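You operate a simulated robot arm through the tools that you are given. There is no shell and no other tool.

You run a simulated robot arm. Do the job below in one go: nothing can be reset, and whatever is moved stays where it is left.

Task
Wipe the pane in the padded case clean and close the case again.
Fine: take the smudge off with the purple block and put it back; lid shut, red catch across. What is to be rubbed or washed off counts as gone when no trace of it is left.

It is judged by the outcome, as a careful person would: the job done as asked, and still so three seconds after it is handed in. It fails if anything else is knocked over, pushed out of place, dropped, spilled or broken. A push-on lid holds only when it is set on centred and level and pressed home; a screw cap is set on level and turned clockwise until tight.

Robot
A 6-joint arm with a two-finger parallel gripper, fixed in place. Base frame: the origin is at the foot of the arm, x ahead of it, y to its left, z up. Readings come in m, degrees, newtons and seconds.
With the tool pointing down near the work surface it reaches from about 0.3 to 0.66 m from the base axis. Its first joint turns from -115.0 to 115.0 degrees. Payload 3.43 kg.
The tool frame sits at the grasp point between the pads (the TCP): z along the fingers, y along the line on which they close. The tips reach 0.034 m beyond it. Largest opening 0.128 m; finger width 0.024, thickness 0.012; the body of the gripper, 0.048 by 0.13 m, starts 0.096 m behind the TCP.
Orientation is that of the tool frame in the base frame, as [roll, pitch, yaw] about the fixed x, y, z axes, in that order (R = Rz(yaw) Ry(pitch) Rx(roll)). With the fingers straight down and closing along the base's y, the tool's x points along the base's -x, its y along +y and its z along -z.

Tools
- The arm moves only by the tool send_rows. Its argument "commands" is a list of rows, each a list of 3 entries, a list of its own where there are three numbers: the turn, a rotation vector about the tool's x, y, z in degrees, then the shift along the tool's x, y, z in mm, then the opening, from 0 (shut) to 1 (fully open). In form: [[[ax, ay, az], [tx, ty, tz], fingers], ...]. A call has 1 to 20 rows; each row is the pose to reach, as a shift and turn from the pose commanded when the call began, along the tool's axes at that moment. A row lasts 0.2 s, in which the tool goes at most 0.05 m and 8.6 degrees; a call with a longer step from one row to the next is refused whole, and so is a gripper value outside its range. Where a pose cannot be reached the arm comes as near as it can. A force on the tool above 40 N (or 10 N above the force at the start of the call, whichever is more), or a blocked arm, ends the call early, and 0.2 s more pass. The fingers move at their own pace (about 0.153 m/s each) and stop on an object; they squeeze with about 34 N. The grip force told is the motor's: it shows also when the fingers shut on nothing. Time passes only in rows, and 0.2 s behind the last, so rows that repeat a pose let the fingers close. It gives the time, the measured TCP pose, the force on the tool (base axes), the opening and the grip force at its end, in the units of the frame above (readings bear some noise), with the torque about the TCP (base axes, N m) and any sound that the robot's microphone picked up.
- Cameras (640 x 400 px; columns grow to the right, rows downward): "scene" is fixed at [0.0501, 0.4999, 1.4277]; the picture's right is [-0.36, -0.93, 0.00], its down [-0.74, 0.28, -0.62] and it looks along [0.58, -0.22, -0.79] (base axes); focal length 338 px, centre (320, 200). "wrist" rides on the gripper at [0.076, -0.011, -0.16] in the tool frame; the picture's right is [0.15, 0.99, 0.00], its down [-0.88, 0.13, -0.46] and it looks along [-0.45, 0.07, 0.89] (tool axes); focal length 234 px, centre (320, 200). There is no depth. A picture from a camera that has moved, and an enlarged one, comes with that camera's place and axes in the base frame and with its lens.
- get_image(camera): a new picture of that camera. The clock stands still meanwhile.
- move_column(by): slides the trunk up (or, below 0, down) by that many m; the arm rides with it, the base frame stays. It gives what a move gives, with no picture.
- inspect(camera, box): a new picture of the part [left, top, right, bottom] of that camera's present view, enlarged. The clock stands still meanwhile.
- close_job(): hands the job in; it is judged then, once.

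Nothing tells you positions but the pictures and the camera data. Unless the task says otherwise, let go and move clear before handing in.

The tools are called by a JSON object that holds its "name" and its "arguments". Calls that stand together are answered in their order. send_rows: Moves the arm, as the interface text tells. Its arguments: {"type":"object","properties":{"commands":{"type":"array"}},"required":["commands"]} The other tools are called the same way: move_column (by) slides the trunk up or down; get_image (camera) takes a picture; inspect (camera, box) takes an enlarged picture of a part of a camera's view; close_job () hands the job in.

At the start:

```text
t: 0.0
position: [0.2552, 0.2799, 1.177]
orientation: [-180.0, 0.0, 180.0]
contact_force: [-0.5, -0.2, 0.5]
wrist_torque: [-0.01, -0.01, 0.03]
finger_gap: 0.1281
gripper_force: 0.0
trunk travel left (down, up): [-0.85, 0.14]
```

scene: 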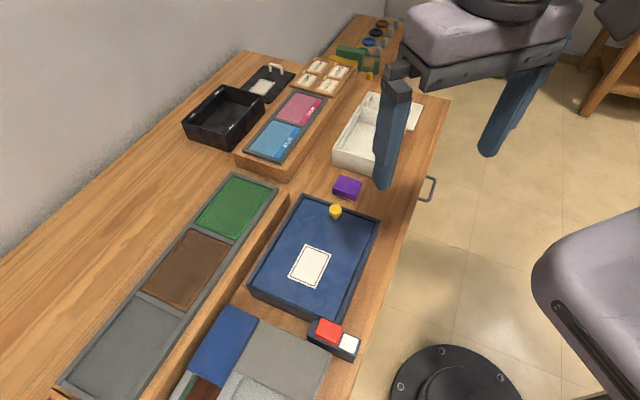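
wrist: 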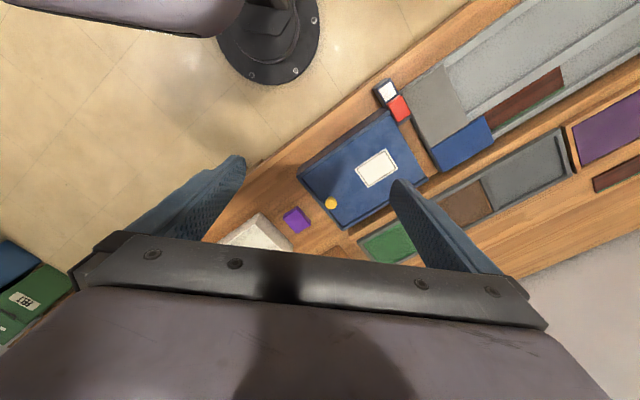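

I see a bench with a blue padded case (white label, yellow knob on the lid), a red/white catch piece at its near side, and a purple block next to it. I'll look closer before moving.

{"name": "inspect", "arguments": {"camera": "scene", "box": [230, 160, 400, 370]}}

{"name": "inspect", "arguments": {"camera": "wrist", "box": [270, 60, 470, 260]}}

{"name": "inspect", "arguments": {"camera": "scene", "box": [280, 290, 400, 370]}}

{"name": "inspect", "arguments": {"camera": "scene", "box": [300, 160, 400, 230]}}

```text
1.90 times, centred on (315, 265) of scene
camera zoom: at [0.0501, 0.4999, 1.4277], right [-0.36, -0.93, 0.0], down [-0.74, 0.28, -0.62], along [0.58, -0.22, -0.79], focal length 644 px, centre (330, 76)
```

zoom: 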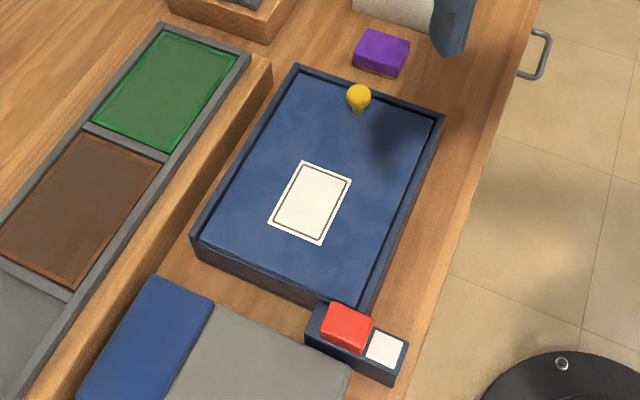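

```text
2.00 times, centred on (370, 160) of wrist
camera zoom: at [0.179, 0.2687, 1.3357], right [-0.15, 0.99, 0.0], down [0.88, 0.13, 0.46], along [0.45, 0.07, -0.89], focal length 468 px, centre (220, 280)
```

zoom: 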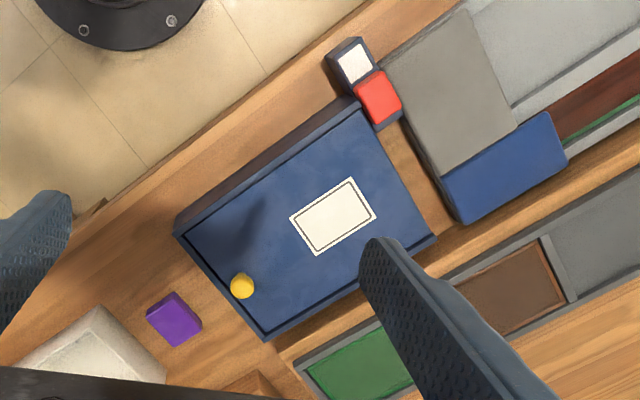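

```text
5.00 times, centred on (340, 330) of scene
camera zoom: at [0.0501, 0.4999, 1.4277], right [-0.36, -0.93, 0.0], down [-0.74, 0.28, -0.62], along [0.58, -0.22, -0.79], focal length 1692 px, centre (220, -450)
```

zoom: 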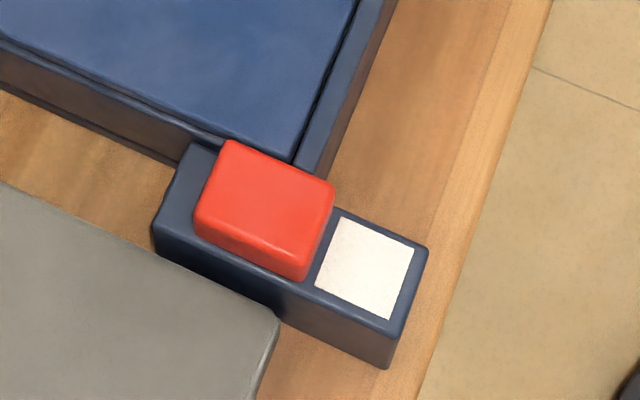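

```text
5.71 times, centred on (350, 195) of scene
camera zoom: at [0.0501, 0.4999, 1.4277], right [-0.36, -0.93, 0.0], down [-0.74, 0.28, -0.62], along [0.58, -0.22, -0.79], focal length 1933 px, centre (149, 229)
```

zoom: 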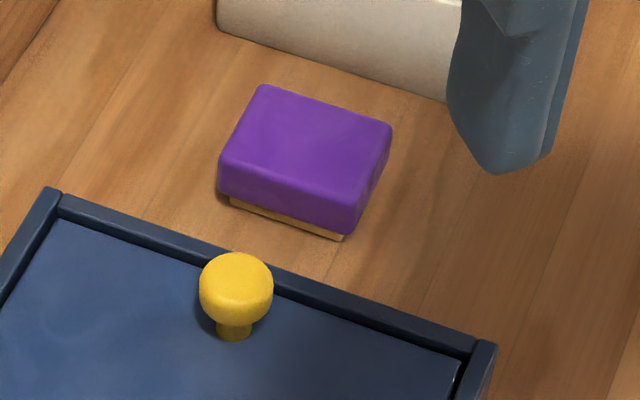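

The case sits at roughly 45° to the base axes, centred near (0.36, 0.385), with its top around z≈0.85. The knob is near the far end of the lid and the catch rail is at the near end. I'll lower the trunk a bit for a closer look with the wrist camera.

{"name": "move_column", "arguments": {"by": -0.12}}

```text
t: 1.5
position: [0.2549, 0.28, 1.0554]
orientation: [179.9, 0.0, -180.0]
contact_force: [0.6, -0.7, 0.2]
wrist_torque: [0.02, 0.01, 0.04]
finger_gap: 0.1282
gripper_force: 0.1
trunk travel left (down, up): [-0.73, 0.26]
```

{"name": "get_image", "arguments": {"camera": "wrist"}}

{"name": "get_image", "arguments": {"camera": "scene"}}

```text
taken
camera wrist: at [0.179, 0.2686, 1.2157], right [-0.15, 0.99, 0.0], down [0.88, 0.13, 0.46], along [0.45, 0.07, -0.89], focal length 234 px, centre (320, 200)
```

wrist: 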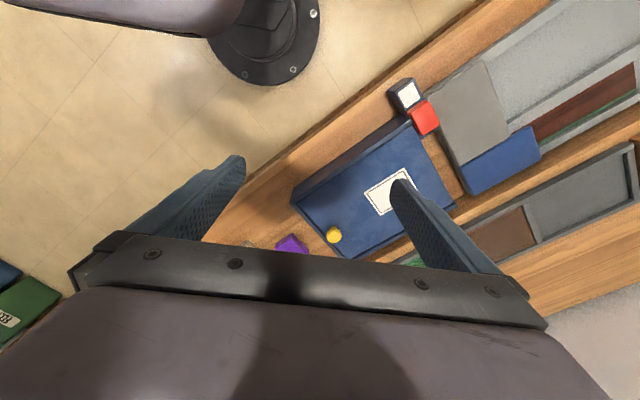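

```text
taken
```

scene: 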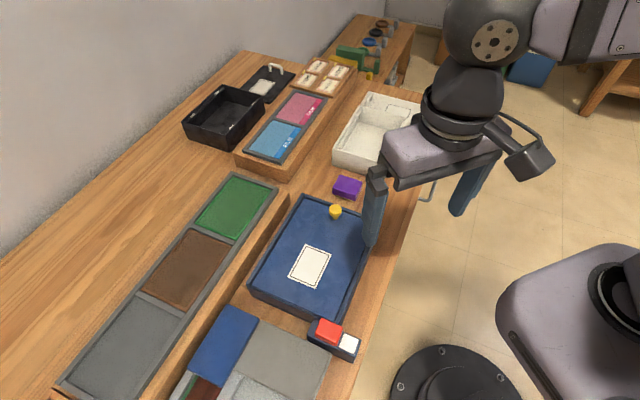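

The bench is at an angle to the base. I'll turn the gripper 45° to line up with the case and move above the catch end for a closer look.

{"name": "send_rows", "arguments": {"commands": [[[0, 0, -7.5], [6, 20, 0], 1], [[0, 0, -15], [12, 40, 0], 1], [[0, 0, -22.5], [18, 60, 0], 1], [[0, 0, -30], [24, 80, 0], 1], [[0, 0, -37.5], [30, 100, 0], 1], [[0, 0, -45], [35, 120, 0], 1], [[0, 0, -45], [35, 120, 0], 1]]}}

{"name": "get_image", "arguments": {"camera": "wrist"}}

```text
t: 3.1
position: [0.2209, 0.4011, 1.0557]
orientation: [180.0, -0.1, -134.8]
contact_force: [-0.1, -0.7, -0.2]
wrist_torque: [0.01, -0.04, -0.02]
finger_gap: 0.128
gripper_force: 0.0
trunk travel left (down, up): [-0.73, 0.26]
```

```text
taken
camera wrist: at [0.1756, 0.3382, 1.2156], right [-0.8, 0.59, 0.0], down [0.53, 0.72, 0.46], along [0.27, 0.37, -0.89], focal length 234 px, centre (320, 200)
```

wrist: 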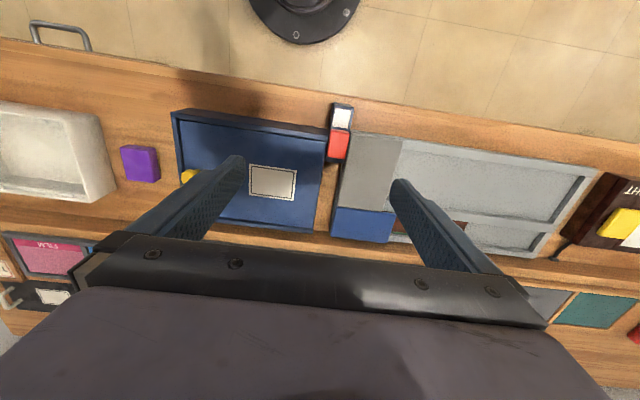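

{"name": "inspect", "arguments": {"camera": "wrist", "box": [160, 90, 420, 250]}}

{"name": "inspect", "arguments": {"camera": "wrist", "box": [290, 90, 410, 170]}}

{"name": "get_image", "arguments": {"camera": "scene"}}

```text
2.46 times, centred on (290, 170) of wrist
camera zoom: at [0.1756, 0.3382, 1.2156], right [-0.8, 0.59, 0.0], down [0.53, 0.72, 0.46], along [0.27, 0.37, -0.89], focal length 576 px, centre (394, 274)
```

zoom: 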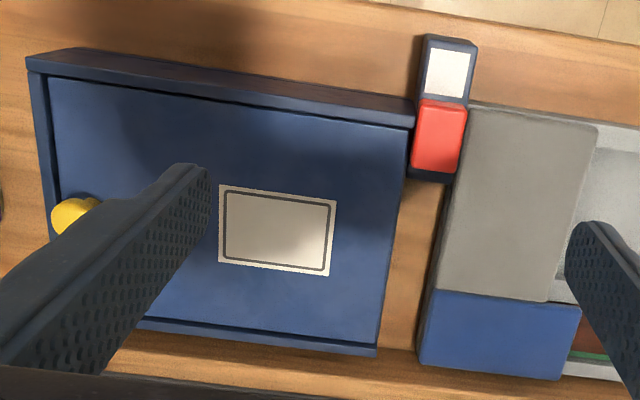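

```text
5.00 times, centred on (350, 130) of wrist
camera zoom: at [0.1756, 0.3382, 1.2156], right [-0.8, 0.59, 0.0], down [0.53, 0.72, 0.46], along [0.27, 0.37, -0.89], focal length 1171 px, centre (170, 550)
```

zoom: 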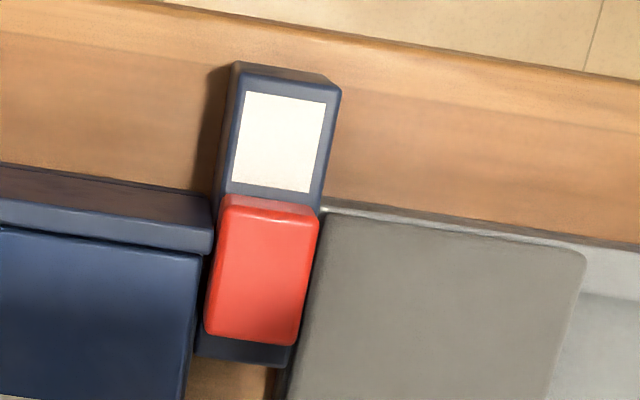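

```text
taken
```

scene: 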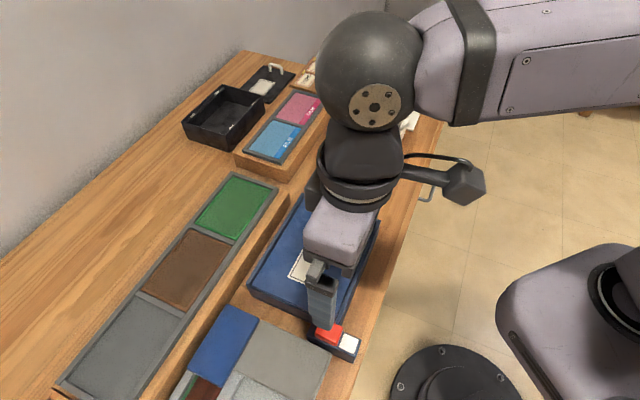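

It's a sliding lid: the rim goes round three sides and the lid is open at the catch end. The red slider now blocks that end, so it is shut, and the white patch marks the free position. By triangulation, in bench axes u=(x−y)/√2 and v=(x+y)/√2, red is at u≈−0.155, v≈0.4445, top z≈0.87; the lid top is z≈0.856; the knob is at u≈0.06, v≈0.524. I'll turn the gripper so it closes along v, above the red slider.

{"name": "send_rows", "arguments": {"commands": [[[0, 0, 8.2], [0, 3, 0], 1], [[0, 0, 16.4], [0, 6, 0], 1], [[0, 0, 24.6], [0, 9, 0], 1], [[0, 0, 32.8], [-1, 12, 0], 1], [[0, 0, 41], [-2, 15, 0], 1], [[0, 0, 49.2], [-2, 18, 0], 1], [[0, 0, 57.4], [-3, 21, 0], 1], [[0, 0, 65.6], [-4, 24, 0], 1], [[0, 0, 73.8], [-4.7, 27, 0], 1], [[0, 0, 82], [-4.7, 27.6, 0], 1], [[0, 0, 90], [-4.7, 27.6, 0], 1], [[0, 0, 90], [-4.7, 27.6, 0], 1]]}}

{"name": "move_column", "arguments": {"by": -0.08}}

{"name": "get_image", "arguments": {"camera": "wrist"}}

{"name": "get_image", "arguments": {"camera": "scene"}}

```text
t: 5.7
position: [0.2026, 0.4235, 1.0557]
orientation: [-180.0, 0.0, 134.9]
contact_force: [0.3, -0.1, -0.3]
wrist_torque: [0.01, -0.04, 0.05]
finger_gap: 0.1279
gripper_force: 0.0
trunk travel left (down, up): [-0.73, 0.26]
```

```text
t: 6.9
position: [0.2032, 0.4233, 0.9763]
orientation: [-179.9, 0.0, 135.0]
contact_force: [-0.2, 0.7, -0.8]
wrist_torque: [-0.01, 0.0, 0.0]
finger_gap: 0.128
gripper_force: 0.0
trunk travel left (down, up): [-0.65, 0.34]
```

```text
taken
camera wrist: at [0.1415, 0.4681, 1.1363], right [0.6, 0.8, 0.0], down [0.71, -0.53, 0.46], along [0.37, -0.27, -0.89], focal length 234 px, centre (320, 200)
```

wrist: 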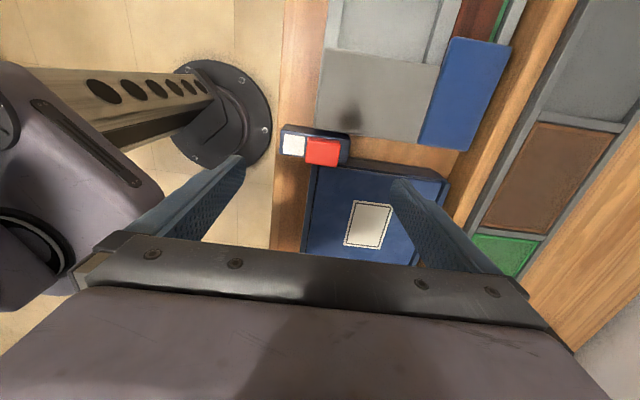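

```text
taken
```

scene: 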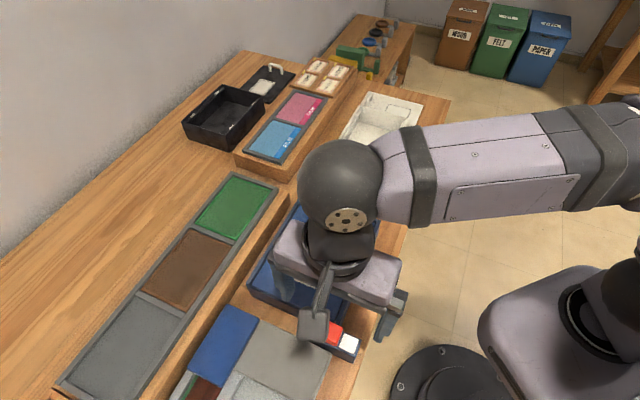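

{"name": "inspect", "arguments": {"camera": "wrist", "box": [260, 100, 460, 225]}}

{"name": "inspect", "arguments": {"camera": "scene", "box": [260, 220, 420, 380]}}

```text
3.20 times, centred on (360, 162) of wrist
camera zoom: at [0.1415, 0.4681, 1.1363], right [0.6, 0.8, 0.0], down [0.71, -0.53, 0.46], along [0.37, -0.27, -0.89], focal length 749 px, centre (192, 320)
```

zoom: 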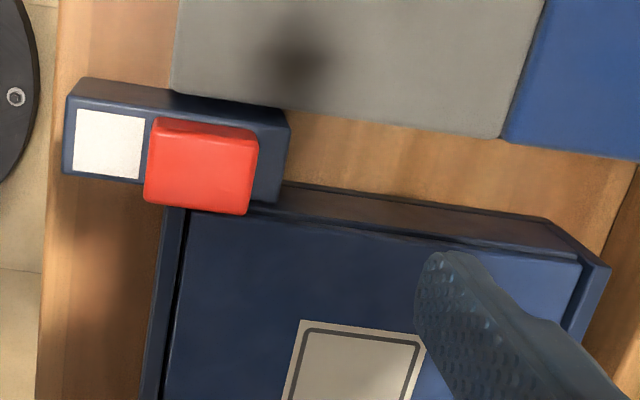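

```text
2.50 times, centred on (340, 300) of scene
camera zoom: at [0.0501, 0.4999, 1.4277], right [-0.36, -0.93, 0.0], down [-0.74, 0.28, -0.62], along [0.58, -0.22, -0.79], focal length 846 px, centre (270, -50)
```

zoom: 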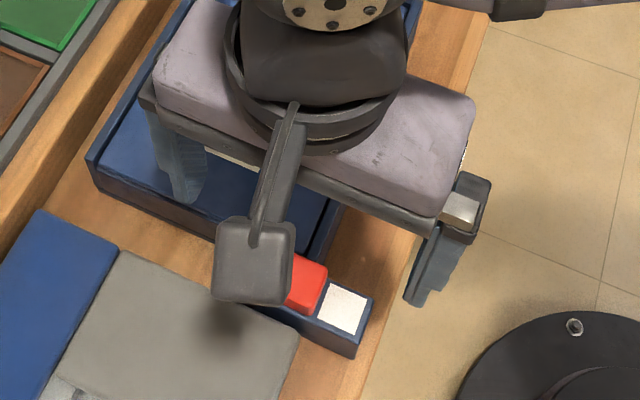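

The red slider spans v≈0.428–0.465. I'll come down straddling it with the fingers partly open, tips just above the rail.

{"name": "send_rows", "arguments": {"commands": [[[0, 0, 0], [0, 3, 0], 0.47], [[0, 0, 0], [0, 3, 10], 0.47], [[0, 0, 0], [0, 3, 30], 0.47], [[0, 0, 0], [0, 3, 50], 0.47], [[0, 0, 0], [0, 3, 65], 0.47], [[0, 0, 0], [0, 3, 75], 0.47], [[0, 0, 0], [0, 3, 82], 0.47], [[0, 0, 0], [0, 3, 86], 0.47], [[0, 0, 0], [0, 3, 86], 0.47]]}}

{"name": "get_image", "arguments": {"camera": "wrist"}}

{"name": "inspect", "arguments": {"camera": "scene", "box": [260, 240, 420, 380]}}

```text
t: 8.9
position: [0.2058, 0.4257, 0.8905]
orientation: [-179.9, 0.1, 135.0]
contact_force: [-0.1, 0.1, 0.3]
wrist_torque: [0.02, -0.01, -0.02]
finger_gap: 0.0603
gripper_force: 0.1
trunk travel left (down, up): [-0.65, 0.34]
```

```text
taken
camera wrist: at [0.1446, 0.4704, 1.0492], right [0.6, 0.8, 0.0], down [0.71, -0.53, 0.46], along [0.37, -0.27, -0.89], focal length 234 px, centre (320, 200)
```

wrist: 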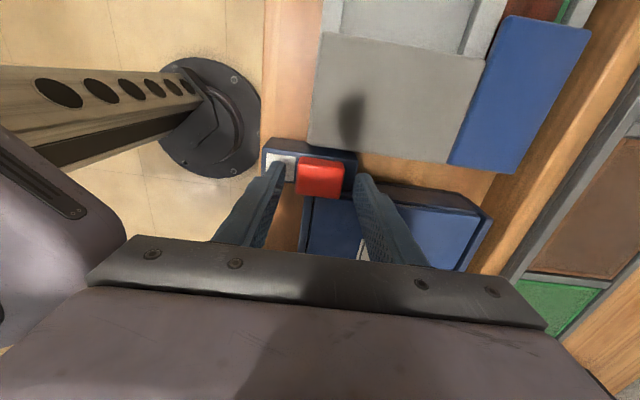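

```text
2.86 times, centred on (340, 310) of scene
camera zoom: at [0.0501, 0.4999, 1.4277], right [-0.36, -0.93, 0.0], down [-0.74, 0.28, -0.62], along [0.58, -0.22, -0.79], focal length 967 px, centre (263, -114)
```

zoom: 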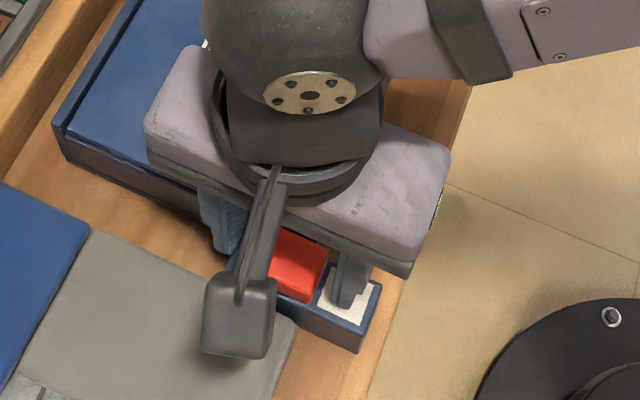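

{"name": "inspect", "arguments": {"camera": "wrist", "box": [240, 120, 420, 230]}}

```text
3.56 times, centred on (330, 175) of wrist
camera zoom: at [0.1446, 0.4704, 1.0492], right [0.6, 0.8, 0.0], down [0.71, -0.53, 0.46], along [0.37, -0.27, -0.89], focal length 833 px, centre (284, 289)
```

zoom: 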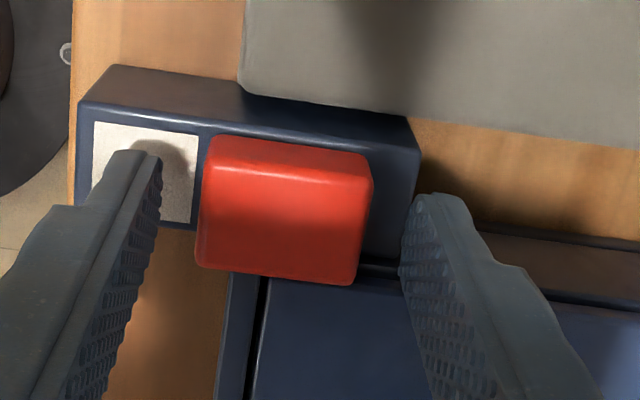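

The fingers straddle the red slider cleanly. I'll shift 3 mm away from the case wall, grip the slider, and slide it toward the white patch.

{"name": "send_rows", "arguments": {"commands": [[[0, 0, 0], [3, 0, 0], 0.47], [[0, 0, 0], [3, 0, 0], 0.28], [[0, 0, 0], [3, 0, 0], 0.25], [[0, 0, 0], [3, 0, 0], 0.25]]}}

```text
t: 9.9
position: [0.2032, 0.4282, 0.8902]
orientation: [-180.0, 0.0, 135.0]
contact_force: [-1.6, -2.5, -0.8]
wrist_torque: [-0.09, 0.05, -0.04]
finger_gap: 0.0388
gripper_force: 45.2
trunk travel left (down, up): [-0.65, 0.34]
```

{"name": "send_rows", "arguments": {"commands": [[[0, 0, 0], [0, -5, 0], 0.25], [[0, 0, 0], [0, -10, 0], 0.25], [[0, 0, 0], [0, -16, 0], 0.25], [[0, 0, 0], [0, -22, 0], 0.25], [[0, 0, 0], [0, -28, 0], 0.25], [[0, 0, 0], [0, -33, 0], 0.25], [[0, 0, 0], [0, -36, 0], 0.25], [[0, 0, 0], [0, -36, 0], 0.25]]}}

{"name": "get_image", "arguments": {"camera": "wrist"}}

```text
t: 11.7
position: [0.1807, 0.4046, 0.8895]
orientation: [179.6, -0.1, 135.0]
contact_force: [21.2, 13.0, -0.7]
wrist_torque: [0.38, -0.63, -0.2]
finger_gap: 0.039
gripper_force: 45.1
trunk travel left (down, up): [-0.65, 0.34]
```

```text
taken
camera wrist: at [0.119, 0.4491, 1.0498], right [0.6, 0.8, 0.01], down [0.71, -0.53, 0.46], along [0.37, -0.27, -0.89], focal length 234 px, centre (320, 200)
```

wrist: 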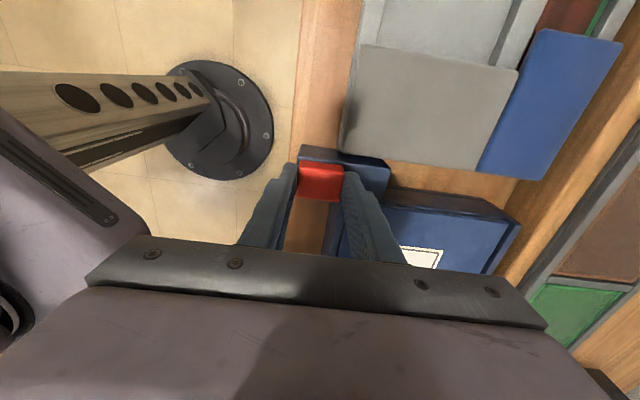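

The slider has travelled ~33 mm and met its end stop, covering the white patch. I'll ease off, release and rise.

{"name": "send_rows", "arguments": {"commands": [[[0, 0, 0], [0, 3, 0], 0.25], [[0, 0, 0], [0, 3, 0], 0.4], [[0, 0, 0], [0, 3, 0], 0.4], [[0, 0, 0], [0, 3, -20], 0.4], [[0, 0, 0], [0, 3, -50], 0.4], [[0, 0, 0], [0, 3, -80], 0.4], [[0, 0, 0], [0, 3, -80], 0.4]]}}

{"name": "get_image", "arguments": {"camera": "wrist"}}

```text
t: 13.3
position: [0.1802, 0.403, 0.9743]
orientation: [180.0, 0.0, 135.0]
contact_force: [0.6, -0.2, 0.4]
wrist_torque: [-0.01, -0.01, -0.01]
finger_gap: 0.0511
gripper_force: 0.0
trunk travel left (down, up): [-0.65, 0.34]
```

```text
taken
camera wrist: at [0.1183, 0.4488, 1.1335], right [0.6, 0.8, 0.0], down [0.71, -0.53, 0.46], along [0.37, -0.27, -0.89], focal length 234 px, centre (320, 200)
```

wrist: 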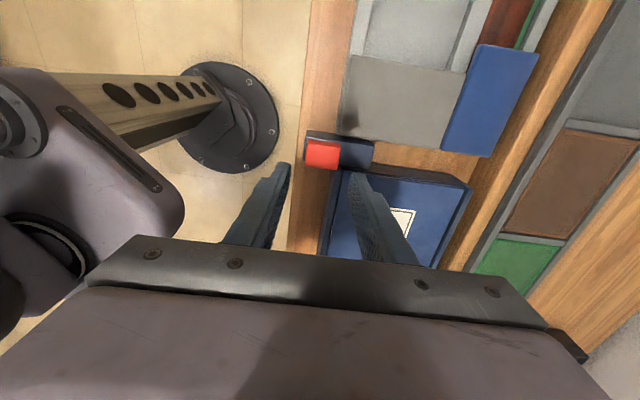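

Catch is clear. Now moving above the lid's yellow knob to check its exact place.

{"name": "send_rows", "arguments": {"commands": [[[0, 0, 0], [-30, 15, 0], 0.45], [[0, 0, 0], [-65, 33, 0], 0.45], [[0, 0, 0], [-105, 54, 0], 0.45], [[0, 0, 0], [-145, 74, 0], 0.45], [[0, 0, 0], [-180, 92, 0], 0.45], [[0, 0, 0], [-205, 105, 0], 0.45], [[0, 0, 0], [-217.5, 111.6, 0], 0.45], [[0, 0, 0], [-217.5, 111.6, 0], 0.45]]}}

{"name": "get_image", "arguments": {"camera": "wrist"}}

{"name": "inspect", "arguments": {"camera": "wrist", "box": [240, 80, 420, 220]}}

{"name": "get_image", "arguments": {"camera": "scene"}}

```text
t: 15.1
position: [0.4146, 0.3259, 0.9715]
orientation: [-180.0, 0.0, 135.0]
contact_force: [-0.2, -0.2, 0.4]
wrist_torque: [-0.01, 0.01, 0.03]
finger_gap: 0.0574
gripper_force: 0.1
trunk travel left (down, up): [-0.65, 0.34]
```

```text
taken
camera wrist: at [0.3541, 0.3709, 1.1319], right [0.6, 0.8, 0.0], down [0.71, -0.53, 0.46], along [0.37, -0.27, -0.89], focal length 234 px, centre (320, 200)
```

wrist: 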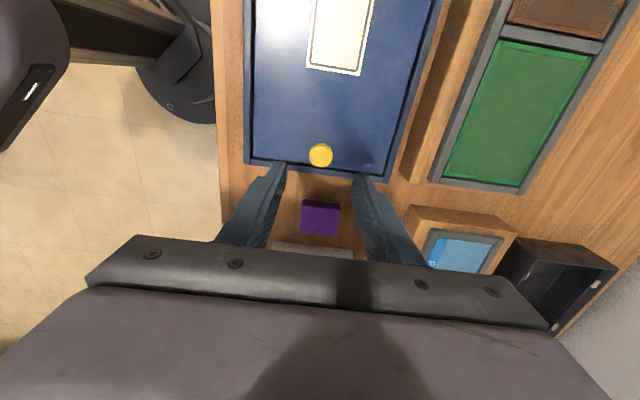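

```text
2.86 times, centred on (330, 150) of wrist
camera zoom: at [0.3541, 0.3709, 1.1319], right [0.6, 0.8, 0.0], down [0.71, -0.53, 0.46], along [0.37, -0.27, -0.89], focal length 669 px, centre (291, 343)
```

zoom: 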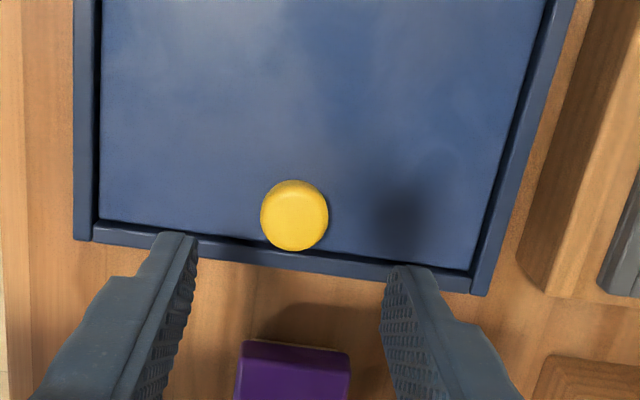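

```text
taken
```

scene: 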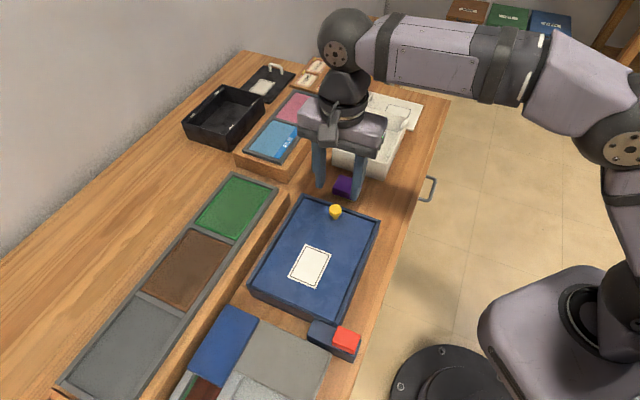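

The knob is at u≈0.059, v≈0.525 with its cap top at z≈0.889. I'll descend around it and grip it.

{"name": "send_rows", "arguments": {"commands": [[[0, 0, 0], [3.3, 1.5, 0], 0.45], [[0, 0, 0], [3.3, 1.5, 20], 0.45], [[0, 0, 0], [3.3, 1.5, 40], 0.45], [[0, 0, 0], [3.3, 1.5, 60], 0.45], [[0, 0, 0], [3.3, 1.5, 72], 0.45], [[0, 0, 0], [3.3, 1.5, 72], 0.45], [[0, 0, 0], [3.3, 1.5, 72], 0.25], [[0, 0, 0], [3.3, 1.5, 72], 0.15], [[0, 0, 0], [3.3, 1.5, 72], 0.15]]}}

{"name": "get_image", "arguments": {"camera": "wrist"}}

```text
t: 17.1
position: [0.4105, 0.3312, 0.8986]
orientation: [-180.0, 0.1, 135.1]
contact_force: [4.1, 2.8, -1.3]
wrist_torque: [0.12, -0.15, -0.01]
finger_gap: 0.0248
gripper_force: 45.3
trunk travel left (down, up): [-0.65, 0.34]
```

```text
taken
camera wrist: at [0.3499, 0.3758, 1.0581], right [0.6, 0.8, 0.0], down [0.71, -0.53, 0.46], along [0.37, -0.27, -0.89], focal length 234 px, centre (320, 200)
```

wrist: 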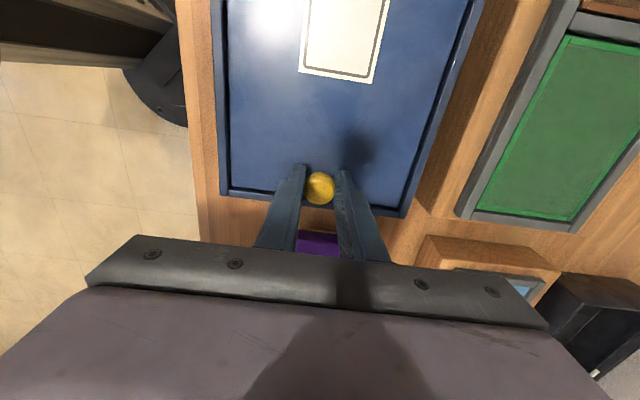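

Knob gripped. Now sliding the lid toward the catch end by 60 mm at first, watching the forces.

{"name": "send_rows", "arguments": {"commands": [[[0, 0, 0], [4, -0.5, 0], 0.15], [[0, 0, 0], [10, -0.5, 0], 0.15], [[0, 0, 0], [18, -0.5, 0], 0.15], [[0, 0, 0], [26, -0.5, 0], 0.15], [[0, 0, 0], [34, -0.5, 0], 0.15], [[0, 0, 0], [42, -0.5, 0], 0.15], [[0, 0, 0], [50, -0.5, 0], 0.15], [[0, 0, 0], [60, -0.5, 0], 0.15], [[0, 0, 0], [60, -0.5, 0], 0.15]]}}

{"name": "get_image", "arguments": {"camera": "wrist"}}

{"name": "get_image", "arguments": {"camera": "scene"}}

```text
t: 19.1
position: [0.3662, 0.3765, 0.8992]
orientation: [-179.7, 0.0, 135.1]
contact_force: [-6.3, -6.9, -18.1]
wrist_torque: [-0.15, 0.07, -0.02]
finger_gap: 0.025
gripper_force: 45.2
trunk travel left (down, up): [-0.65, 0.34]
```

```text
taken
camera wrist: at [0.3066, 0.4205, 1.0582], right [0.6, 0.8, 0.0], down [0.72, -0.53, 0.46], along [0.36, -0.27, -0.89], focal length 234 px, centre (320, 200)
```

wrist: 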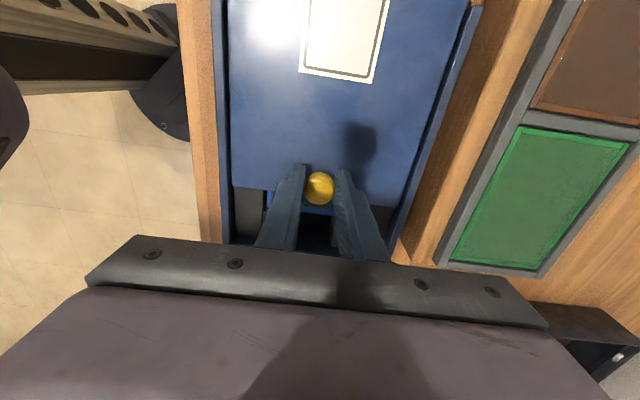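

```text
taken
```

scene: 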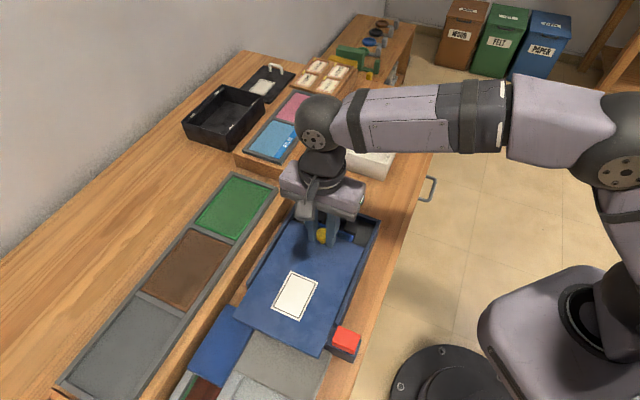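

{"name": "inspect", "arguments": {"camera": "scene", "box": [240, 190, 400, 370]}}

{"name": "inspect", "arguments": {"camera": "wrist", "box": [200, 120, 420, 250]}}

```text
2.22 times, centred on (320, 280) of scene
camera zoom: at [0.0501, 0.4999, 1.4277], right [-0.36, -0.93, 0.0], down [-0.74, 0.28, -0.62], along [0.58, -0.22, -0.79], focal length 752 px, centre (320, 22)
```

zoom: 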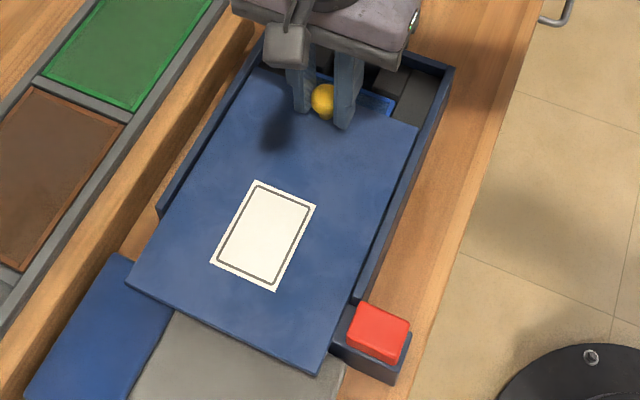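

```text
2.91 times, centred on (310, 185) of wrist
camera zoom: at [0.3066, 0.4205, 1.0582], right [0.6, 0.8, 0.0], down [0.72, -0.53, 0.46], along [0.36, -0.27, -0.89], focal length 681 px, centre (349, 244)
```

zoom: 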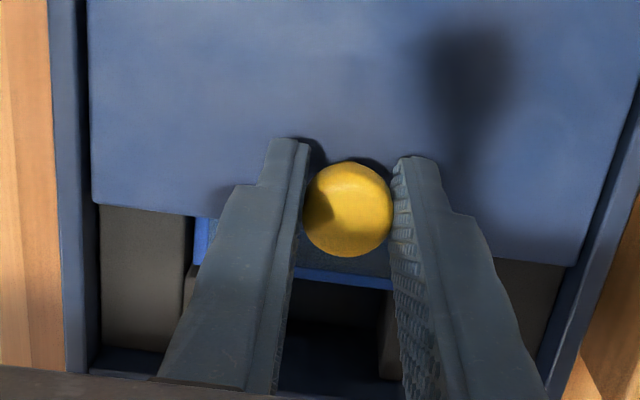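

The lid slides smoothly; inside I see grey foam pads and a blue-framed pane. I'll keep sliding, watching for a stop.

{"name": "send_rows", "arguments": {"commands": [[[0, 0, 0], [6, 0, 0.5], 0.15], [[0, 0, 0], [14, 0, 0.5], 0.15], [[0, 0, 0], [22, 0, 0.5], 0.15], [[0, 0, 0], [30, 0, 0.5], 0.15], [[0, 0, 0], [38, 0, 0.5], 0.15], [[0, 0, 0], [45, 0, 0.5], 0.15], [[0, 0, 0], [50, 0, 0.5], 0.15], [[0, 0, 0], [50, 0, 0.5], 0.15]]}}

{"name": "inspect", "arguments": {"camera": "scene", "box": [240, 190, 400, 370]}}

{"name": "get_image", "arguments": {"camera": "wrist"}}

```text
t: 20.9
position: [0.3328, 0.4112, 0.8986]
orientation: [179.9, 0.0, 134.9]
contact_force: [-7.4, -7.4, -0.5]
wrist_torque: [-0.35, 0.05, -0.05]
finger_gap: 0.025
gripper_force: 45.0
trunk travel left (down, up): [-0.65, 0.34]
```

```text
2.22 times, centred on (320, 280) of scene
camera zoom: at [0.0501, 0.4999, 1.4277], right [-0.36, -0.93, 0.0], down [-0.74, 0.28, -0.62], along [0.58, -0.22, -0.79], focal length 752 px, centre (320, 22)
```

zoom: 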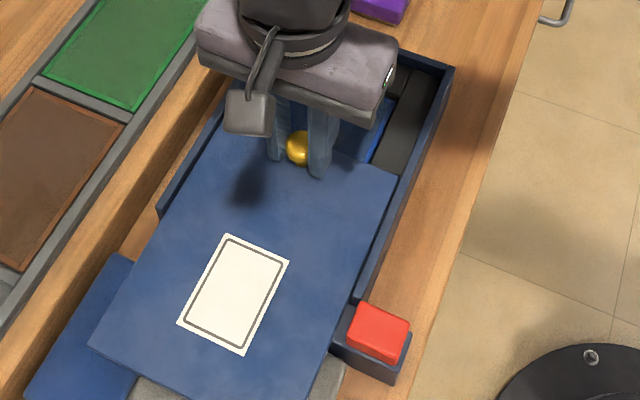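

```text
taken
camera wrist: at [0.2706, 0.4549, 1.0582], right [0.6, 0.8, 0.0], down [0.71, -0.53, 0.46], along [0.37, -0.27, -0.89], focal length 234 px, centre (320, 200)
```

wrist: 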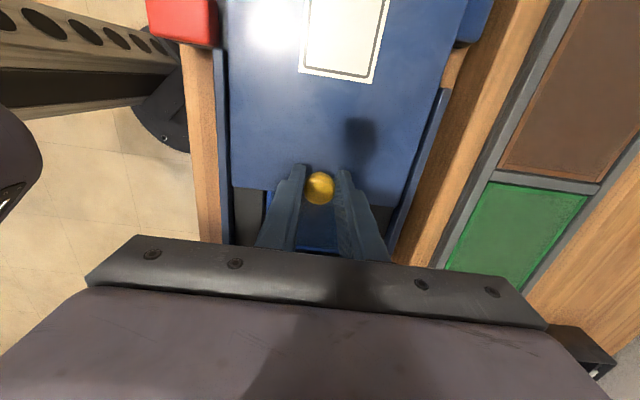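

Still level and held by its guides after 110 mm. I'll slide a further 40 mm so the pane is fully accessible.

{"name": "send_rows", "arguments": {"commands": [[[0, 0, 0], [5, -0.6, 0], 0.15], [[0, 0, 0], [12, -0.6, 0], 0.15], [[0, 0, 0], [19, -0.6, 0], 0.15], [[0, 0, 0], [26, -0.6, 0], 0.15], [[0, 0, 0], [33, -0.6, 0], 0.15], [[0, 0, 0], [40, -0.6, 0], 0.15], [[0, 0, 0], [40, -0.6, 0], 0.15]]}}

{"name": "inspect", "arguments": {"camera": "scene", "box": [240, 190, 400, 370]}}

{"name": "get_image", "arguments": {"camera": "wrist"}}

```text
t: 22.5
position: [0.3045, 0.4372, 0.8982]
orientation: [179.8, 0.0, 135.1]
contact_force: [3.6, 2.5, 7.8]
wrist_torque: [-0.04, -0.2, 0.05]
finger_gap: 0.0251
gripper_force: 44.9
trunk travel left (down, up): [-0.65, 0.34]
```

```text
2.22 times, centred on (320, 280) of scene
camera zoom: at [0.0501, 0.4999, 1.4277], right [-0.36, -0.93, 0.0], down [-0.74, 0.28, -0.62], along [0.58, -0.22, -0.79], focal length 752 px, centre (320, 22)
```

zoom: 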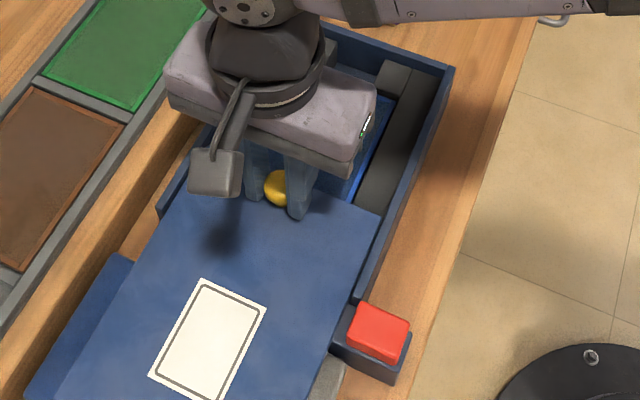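

```text
taken
camera wrist: at [0.2428, 0.4822, 1.0582], right [0.6, 0.8, 0.0], down [0.71, -0.53, 0.46], along [0.37, -0.27, -0.89], focal length 234 px, centre (320, 200)
```

wrist: 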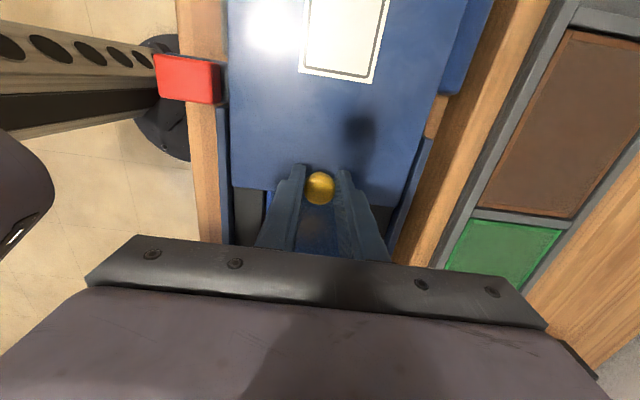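

{"name": "inspect", "arguments": {"camera": "wrist", "box": [220, 160, 420, 260]}}

{"name": "inspect", "arguments": {"camera": "scene", "box": [280, 190, 380, 300]}}

{"name": "inspect", "arguments": {"camera": "scene", "box": [220, 280, 360, 400]}}

```text
3.20 times, centred on (320, 210) of wrist
camera zoom: at [0.2428, 0.4822, 1.0582], right [0.6, 0.8, 0.0], down [0.71, -0.53, 0.46], along [0.37, -0.27, -0.89], focal length 749 px, centre (320, 168)
```

zoom: 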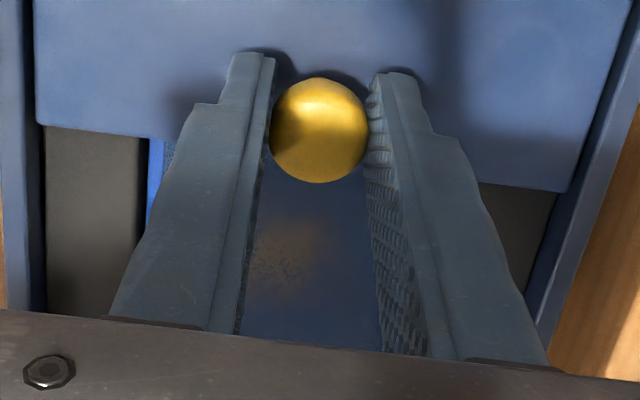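

```text
3.64 times, centred on (330, 245) of scene
camera zoom: at [0.0501, 0.4999, 1.4277], right [-0.36, -0.93, 0.0], down [-0.74, 0.28, -0.62], along [0.58, -0.22, -0.79], focal length 1230 px, centre (284, 36)
```

zoom: 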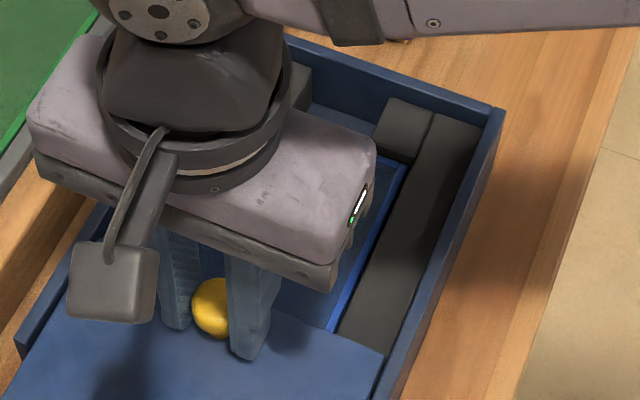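

```text
3.33 times, centred on (290, 340) of scene
camera zoom: at [0.0501, 0.4999, 1.4277], right [-0.36, -0.93, 0.0], down [-0.74, 0.28, -0.62], along [0.58, -0.22, -0.79], focal length 1128 px, centre (420, -267)
```

zoom: 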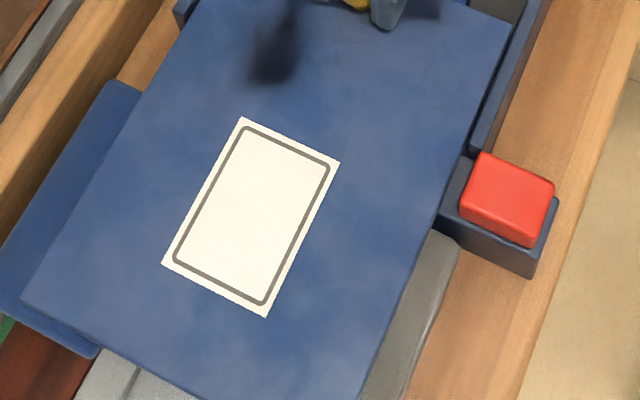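

A brown smudge shows on the pane at around u≈−0.017, v≈0.523. I'll slide the lid 15 mm more for room and then release the knob gently.

{"name": "send_rows", "arguments": {"commands": [[[0, 0, 0], [5, 0, -0.3], 0.15], [[0, 0, 0], [10, 0, -0.3], 0.15], [[0, 0, 0], [15, 0, -0.3], 0.15], [[0, 0, 0], [15, 0, -0.3], 0.15]]}}

```text
t: 23.5
position: [0.2937, 0.4482, 0.898]
orientation: [-179.9, 0.0, 134.9]
contact_force: [3.4, 2.9, 2.5]
wrist_torque: [0.23, 0.13, -0.01]
finger_gap: 0.0252
gripper_force: 45.2
trunk travel left (down, up): [-0.65, 0.34]
```

{"name": "send_rows", "arguments": {"commands": [[[0, 0, 0], [0, 0, 0], 0.25], [[0, 0, 0], [0, 0, 0], 0.4], [[0, 0, 0], [0, 0, 0], 0.45]]}}

{"name": "inspect", "arguments": {"camera": "scene", "box": [220, 190, 400, 400]}}

```text
t: 24.3
position: [0.2945, 0.4491, 0.899]
orientation: [-179.9, 0.1, 135.1]
contact_force: [-0.8, 1.0, 0.0]
wrist_torque: [0.0, 0.01, 0.05]
finger_gap: 0.0577
gripper_force: 0.0
trunk travel left (down, up): [-0.65, 0.34]
```

```text
1.90 times, centred on (310, 295) of scene
camera zoom: at [0.0501, 0.4999, 1.4277], right [-0.36, -0.93, 0.0], down [-0.74, 0.28, -0.62], along [0.58, -0.22, -0.79], focal length 644 px, centre (339, 19)
```

zoom: 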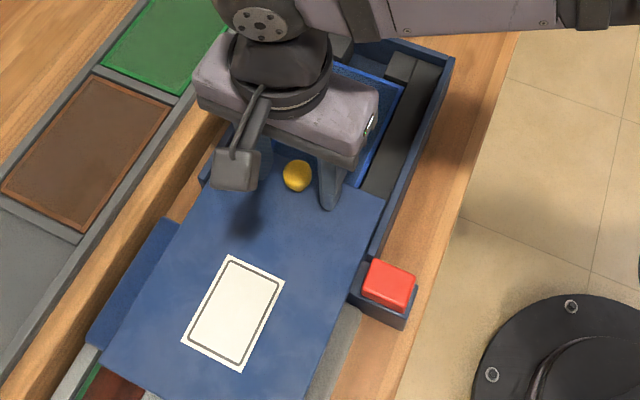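

The lid stays put. Rising and moving over the pane to see it properly.

{"name": "send_rows", "arguments": {"commands": [[[0, 0, 0], [0, 0, -25], 0.45], [[0, 0, 0], [0, 0, -60], 0.45], [[0, 0, 0], [0, 0, -100], 0.45], [[0, 0, 0], [-30, 0, -110], 0.6], [[0, 0, 0], [-65, 0, -110], 0.8], [[0, 0, 0], [-85, 0, -110], 1], [[0, 0, 0], [-85, 0, -110], 1]]}}

{"name": "get_image", "arguments": {"camera": "wrist"}}

{"name": "inspect", "arguments": {"camera": "wrist", "box": [220, 80, 430, 240]}}

```text
t: 25.9
position: [0.3533, 0.3903, 1.0077]
orientation: [-180.0, 0.0, 135.0]
contact_force: [0.2, 0.9, -0.5]
wrist_torque: [-0.01, 0.0, 0.05]
finger_gap: 0.1281
gripper_force: 0.1
trunk travel left (down, up): [-0.65, 0.34]
```

```text
taken
camera wrist: at [0.2917, 0.4348, 1.1671], right [0.6, 0.8, 0.0], down [0.71, -0.53, 0.46], along [0.37, -0.27, -0.89], focal length 234 px, centre (320, 200)
```

wrist: 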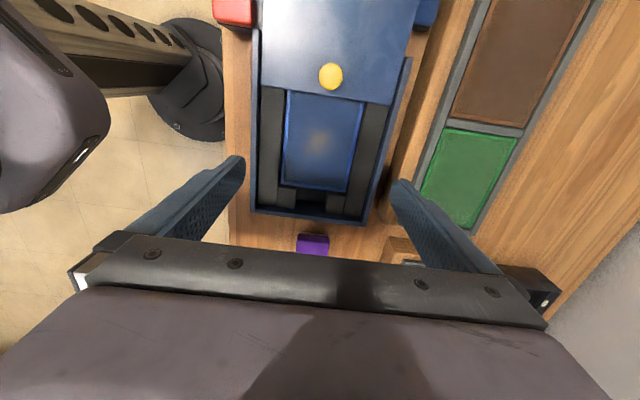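

```text
2.50 times, centred on (325, 160) of wrist
camera zoom: at [0.2917, 0.4348, 1.1671], right [0.6, 0.8, 0.0], down [0.71, -0.53, 0.46], along [0.37, -0.27, -0.89], focal length 585 px, centre (308, 300)
```

zoom: 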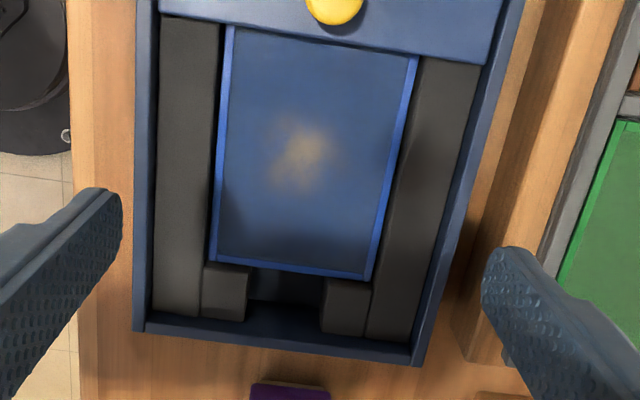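

The smudge is near the pane's middle. Next I'll move over the purple block and get unobstructed views of both the block and the pane.

{"name": "send_rows", "arguments": {"commands": [[[0, 0, 0], [-30, 2, 0], 1], [[0, 0, 0], [-70, 4, 0], 1], [[0, 0, 0], [-110, 8, 0], 1], [[0, 0, 0], [-150, 10, 0], 1], [[0, 0, 0], [-185, 14, 0], 1], [[0, 0, 0], [-205, 15, 0], 1], [[0, 0, 0], [-205, 15, 0], 1]]}}

{"name": "get_image", "arguments": {"camera": "wrist"}}

{"name": "get_image", "arguments": {"camera": "scene"}}

{"name": "inspect", "arguments": {"camera": "scene", "box": [260, 170, 400, 300]}}

{"name": "inspect", "arguments": {"camera": "wrist", "box": [220, 80, 430, 240]}}

```text
t: 27.5
position: [0.5086, 0.2537, 1.0074]
orientation: [-179.9, -0.1, 135.0]
contact_force: [-0.2, -0.4, -0.3]
wrist_torque: [0.03, 0.02, 0.03]
finger_gap: 0.1282
gripper_force: 0.0
trunk travel left (down, up): [-0.65, 0.34]
```

```text
taken
camera wrist: at [0.4466, 0.2983, 1.1665], right [0.6, 0.8, 0.0], down [0.71, -0.53, 0.46], along [0.37, -0.27, -0.89], focal length 234 px, centre (320, 200)
```

wrist: 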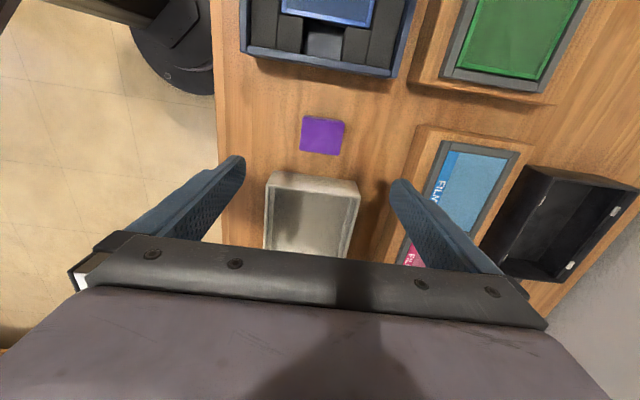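

```text
taken
```

scene: 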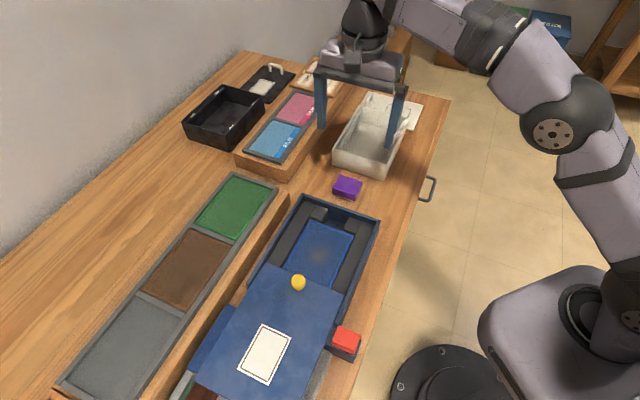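

```text
3.08 times, centred on (330, 235) of scene
camera zoom: at [0.0501, 0.4999, 1.4277], right [-0.36, -0.93, 0.0], down [-0.74, 0.28, -0.62], along [0.58, -0.22, -0.79], focal length 1041 px, centre (289, 92)
```

zoom: 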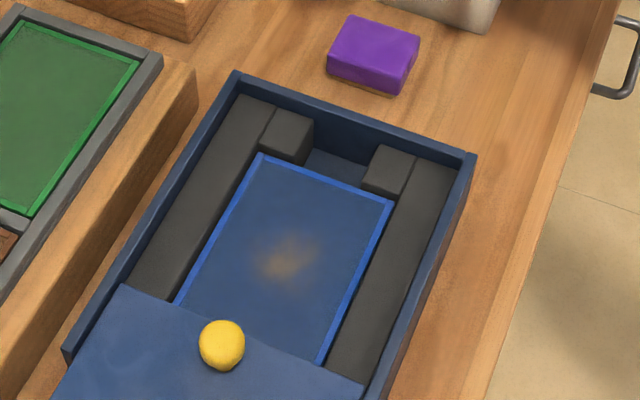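

```text
2.50 times, centred on (325, 160) of wrist
camera zoom: at [0.4466, 0.2983, 1.1665], right [0.6, 0.8, 0.0], down [0.71, -0.53, 0.46], along [0.37, -0.27, -0.89], focal length 585 px, centre (308, 300)
```

zoom: 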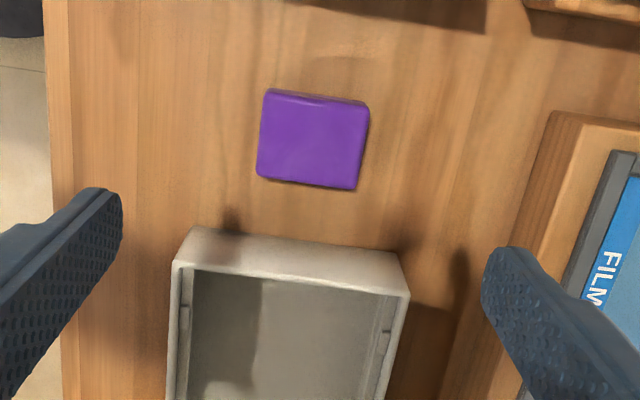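

I now have a clear view: the purple block's top is at z≈0.8335, centred near u≈0.175, v≈0.5395, about 0.057 × 0.046 m and turned ~2–3°. I'll descend partway over it to refine.

{"name": "send_rows", "arguments": {"commands": [[[0, 0, 0], [4.7, 0.5, 20], 1], [[0, 0, 0], [4.7, 0.5, 45], 1], [[0, 0, 0], [4.7, 0.5, 70], 1], [[0, 0, 0], [4.7, 0.5, 87], 1], [[0, 0, 0], [4.7, 0.5, 87], 1]]}}

{"name": "get_image", "arguments": {"camera": "wrist"}}

{"name": "inspect", "arguments": {"camera": "wrist", "box": [250, 100, 400, 220]}}

{"name": "inspect", "arguments": {"camera": "scene", "box": [290, 130, 420, 220]}}

```text
t: 28.7
position: [0.5054, 0.2562, 0.9219]
orientation: [179.9, 0.0, 135.1]
contact_force: [-0.5, -0.2, -0.5]
wrist_torque: [0.03, 0.0, 0.01]
finger_gap: 0.128
gripper_force: 0.1
trunk travel left (down, up): [-0.65, 0.34]
```

```text
taken
camera wrist: at [0.4436, 0.3014, 1.0814], right [0.6, 0.8, 0.0], down [0.71, -0.53, 0.46], along [0.37, -0.27, -0.89], focal length 234 px, centre (320, 200)
```

wrist: 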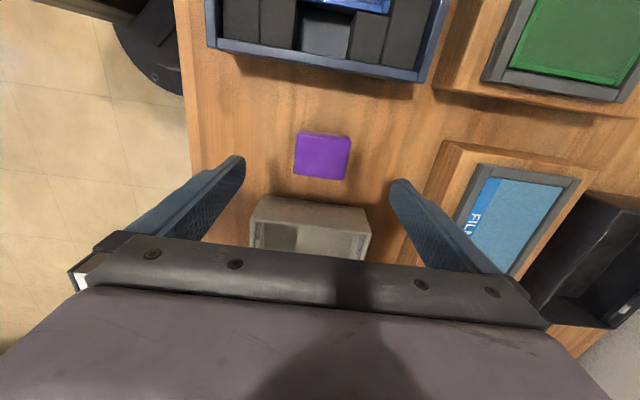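

```text
3.33 times, centred on (325, 160) of wrist
camera zoom: at [0.4436, 0.3014, 1.0814], right [0.6, 0.8, 0.0], down [0.71, -0.53, 0.46], along [0.37, -0.27, -0.89], focal length 781 px, centre (303, 333)
```

zoom: 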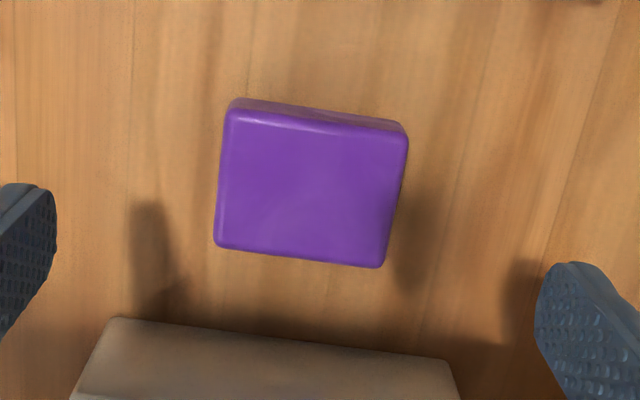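

```text
4.44 times, centred on (355, 175) of scene
camera zoom: at [0.0501, 0.4999, 1.4277], right [-0.36, -0.93, 0.0], down [-0.74, 0.28, -0.62], along [0.58, -0.22, -0.79], focal length 1504 px, centre (164, 311)
```

zoom: 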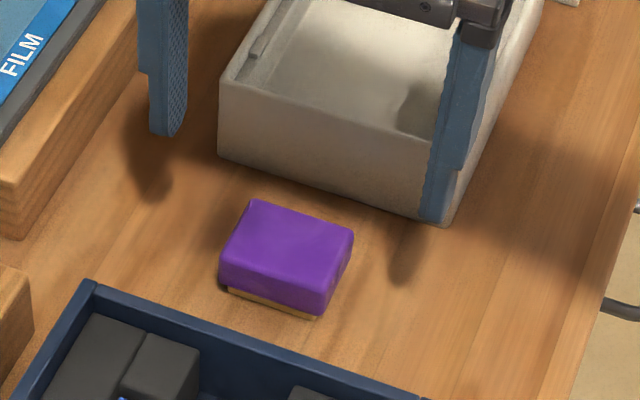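

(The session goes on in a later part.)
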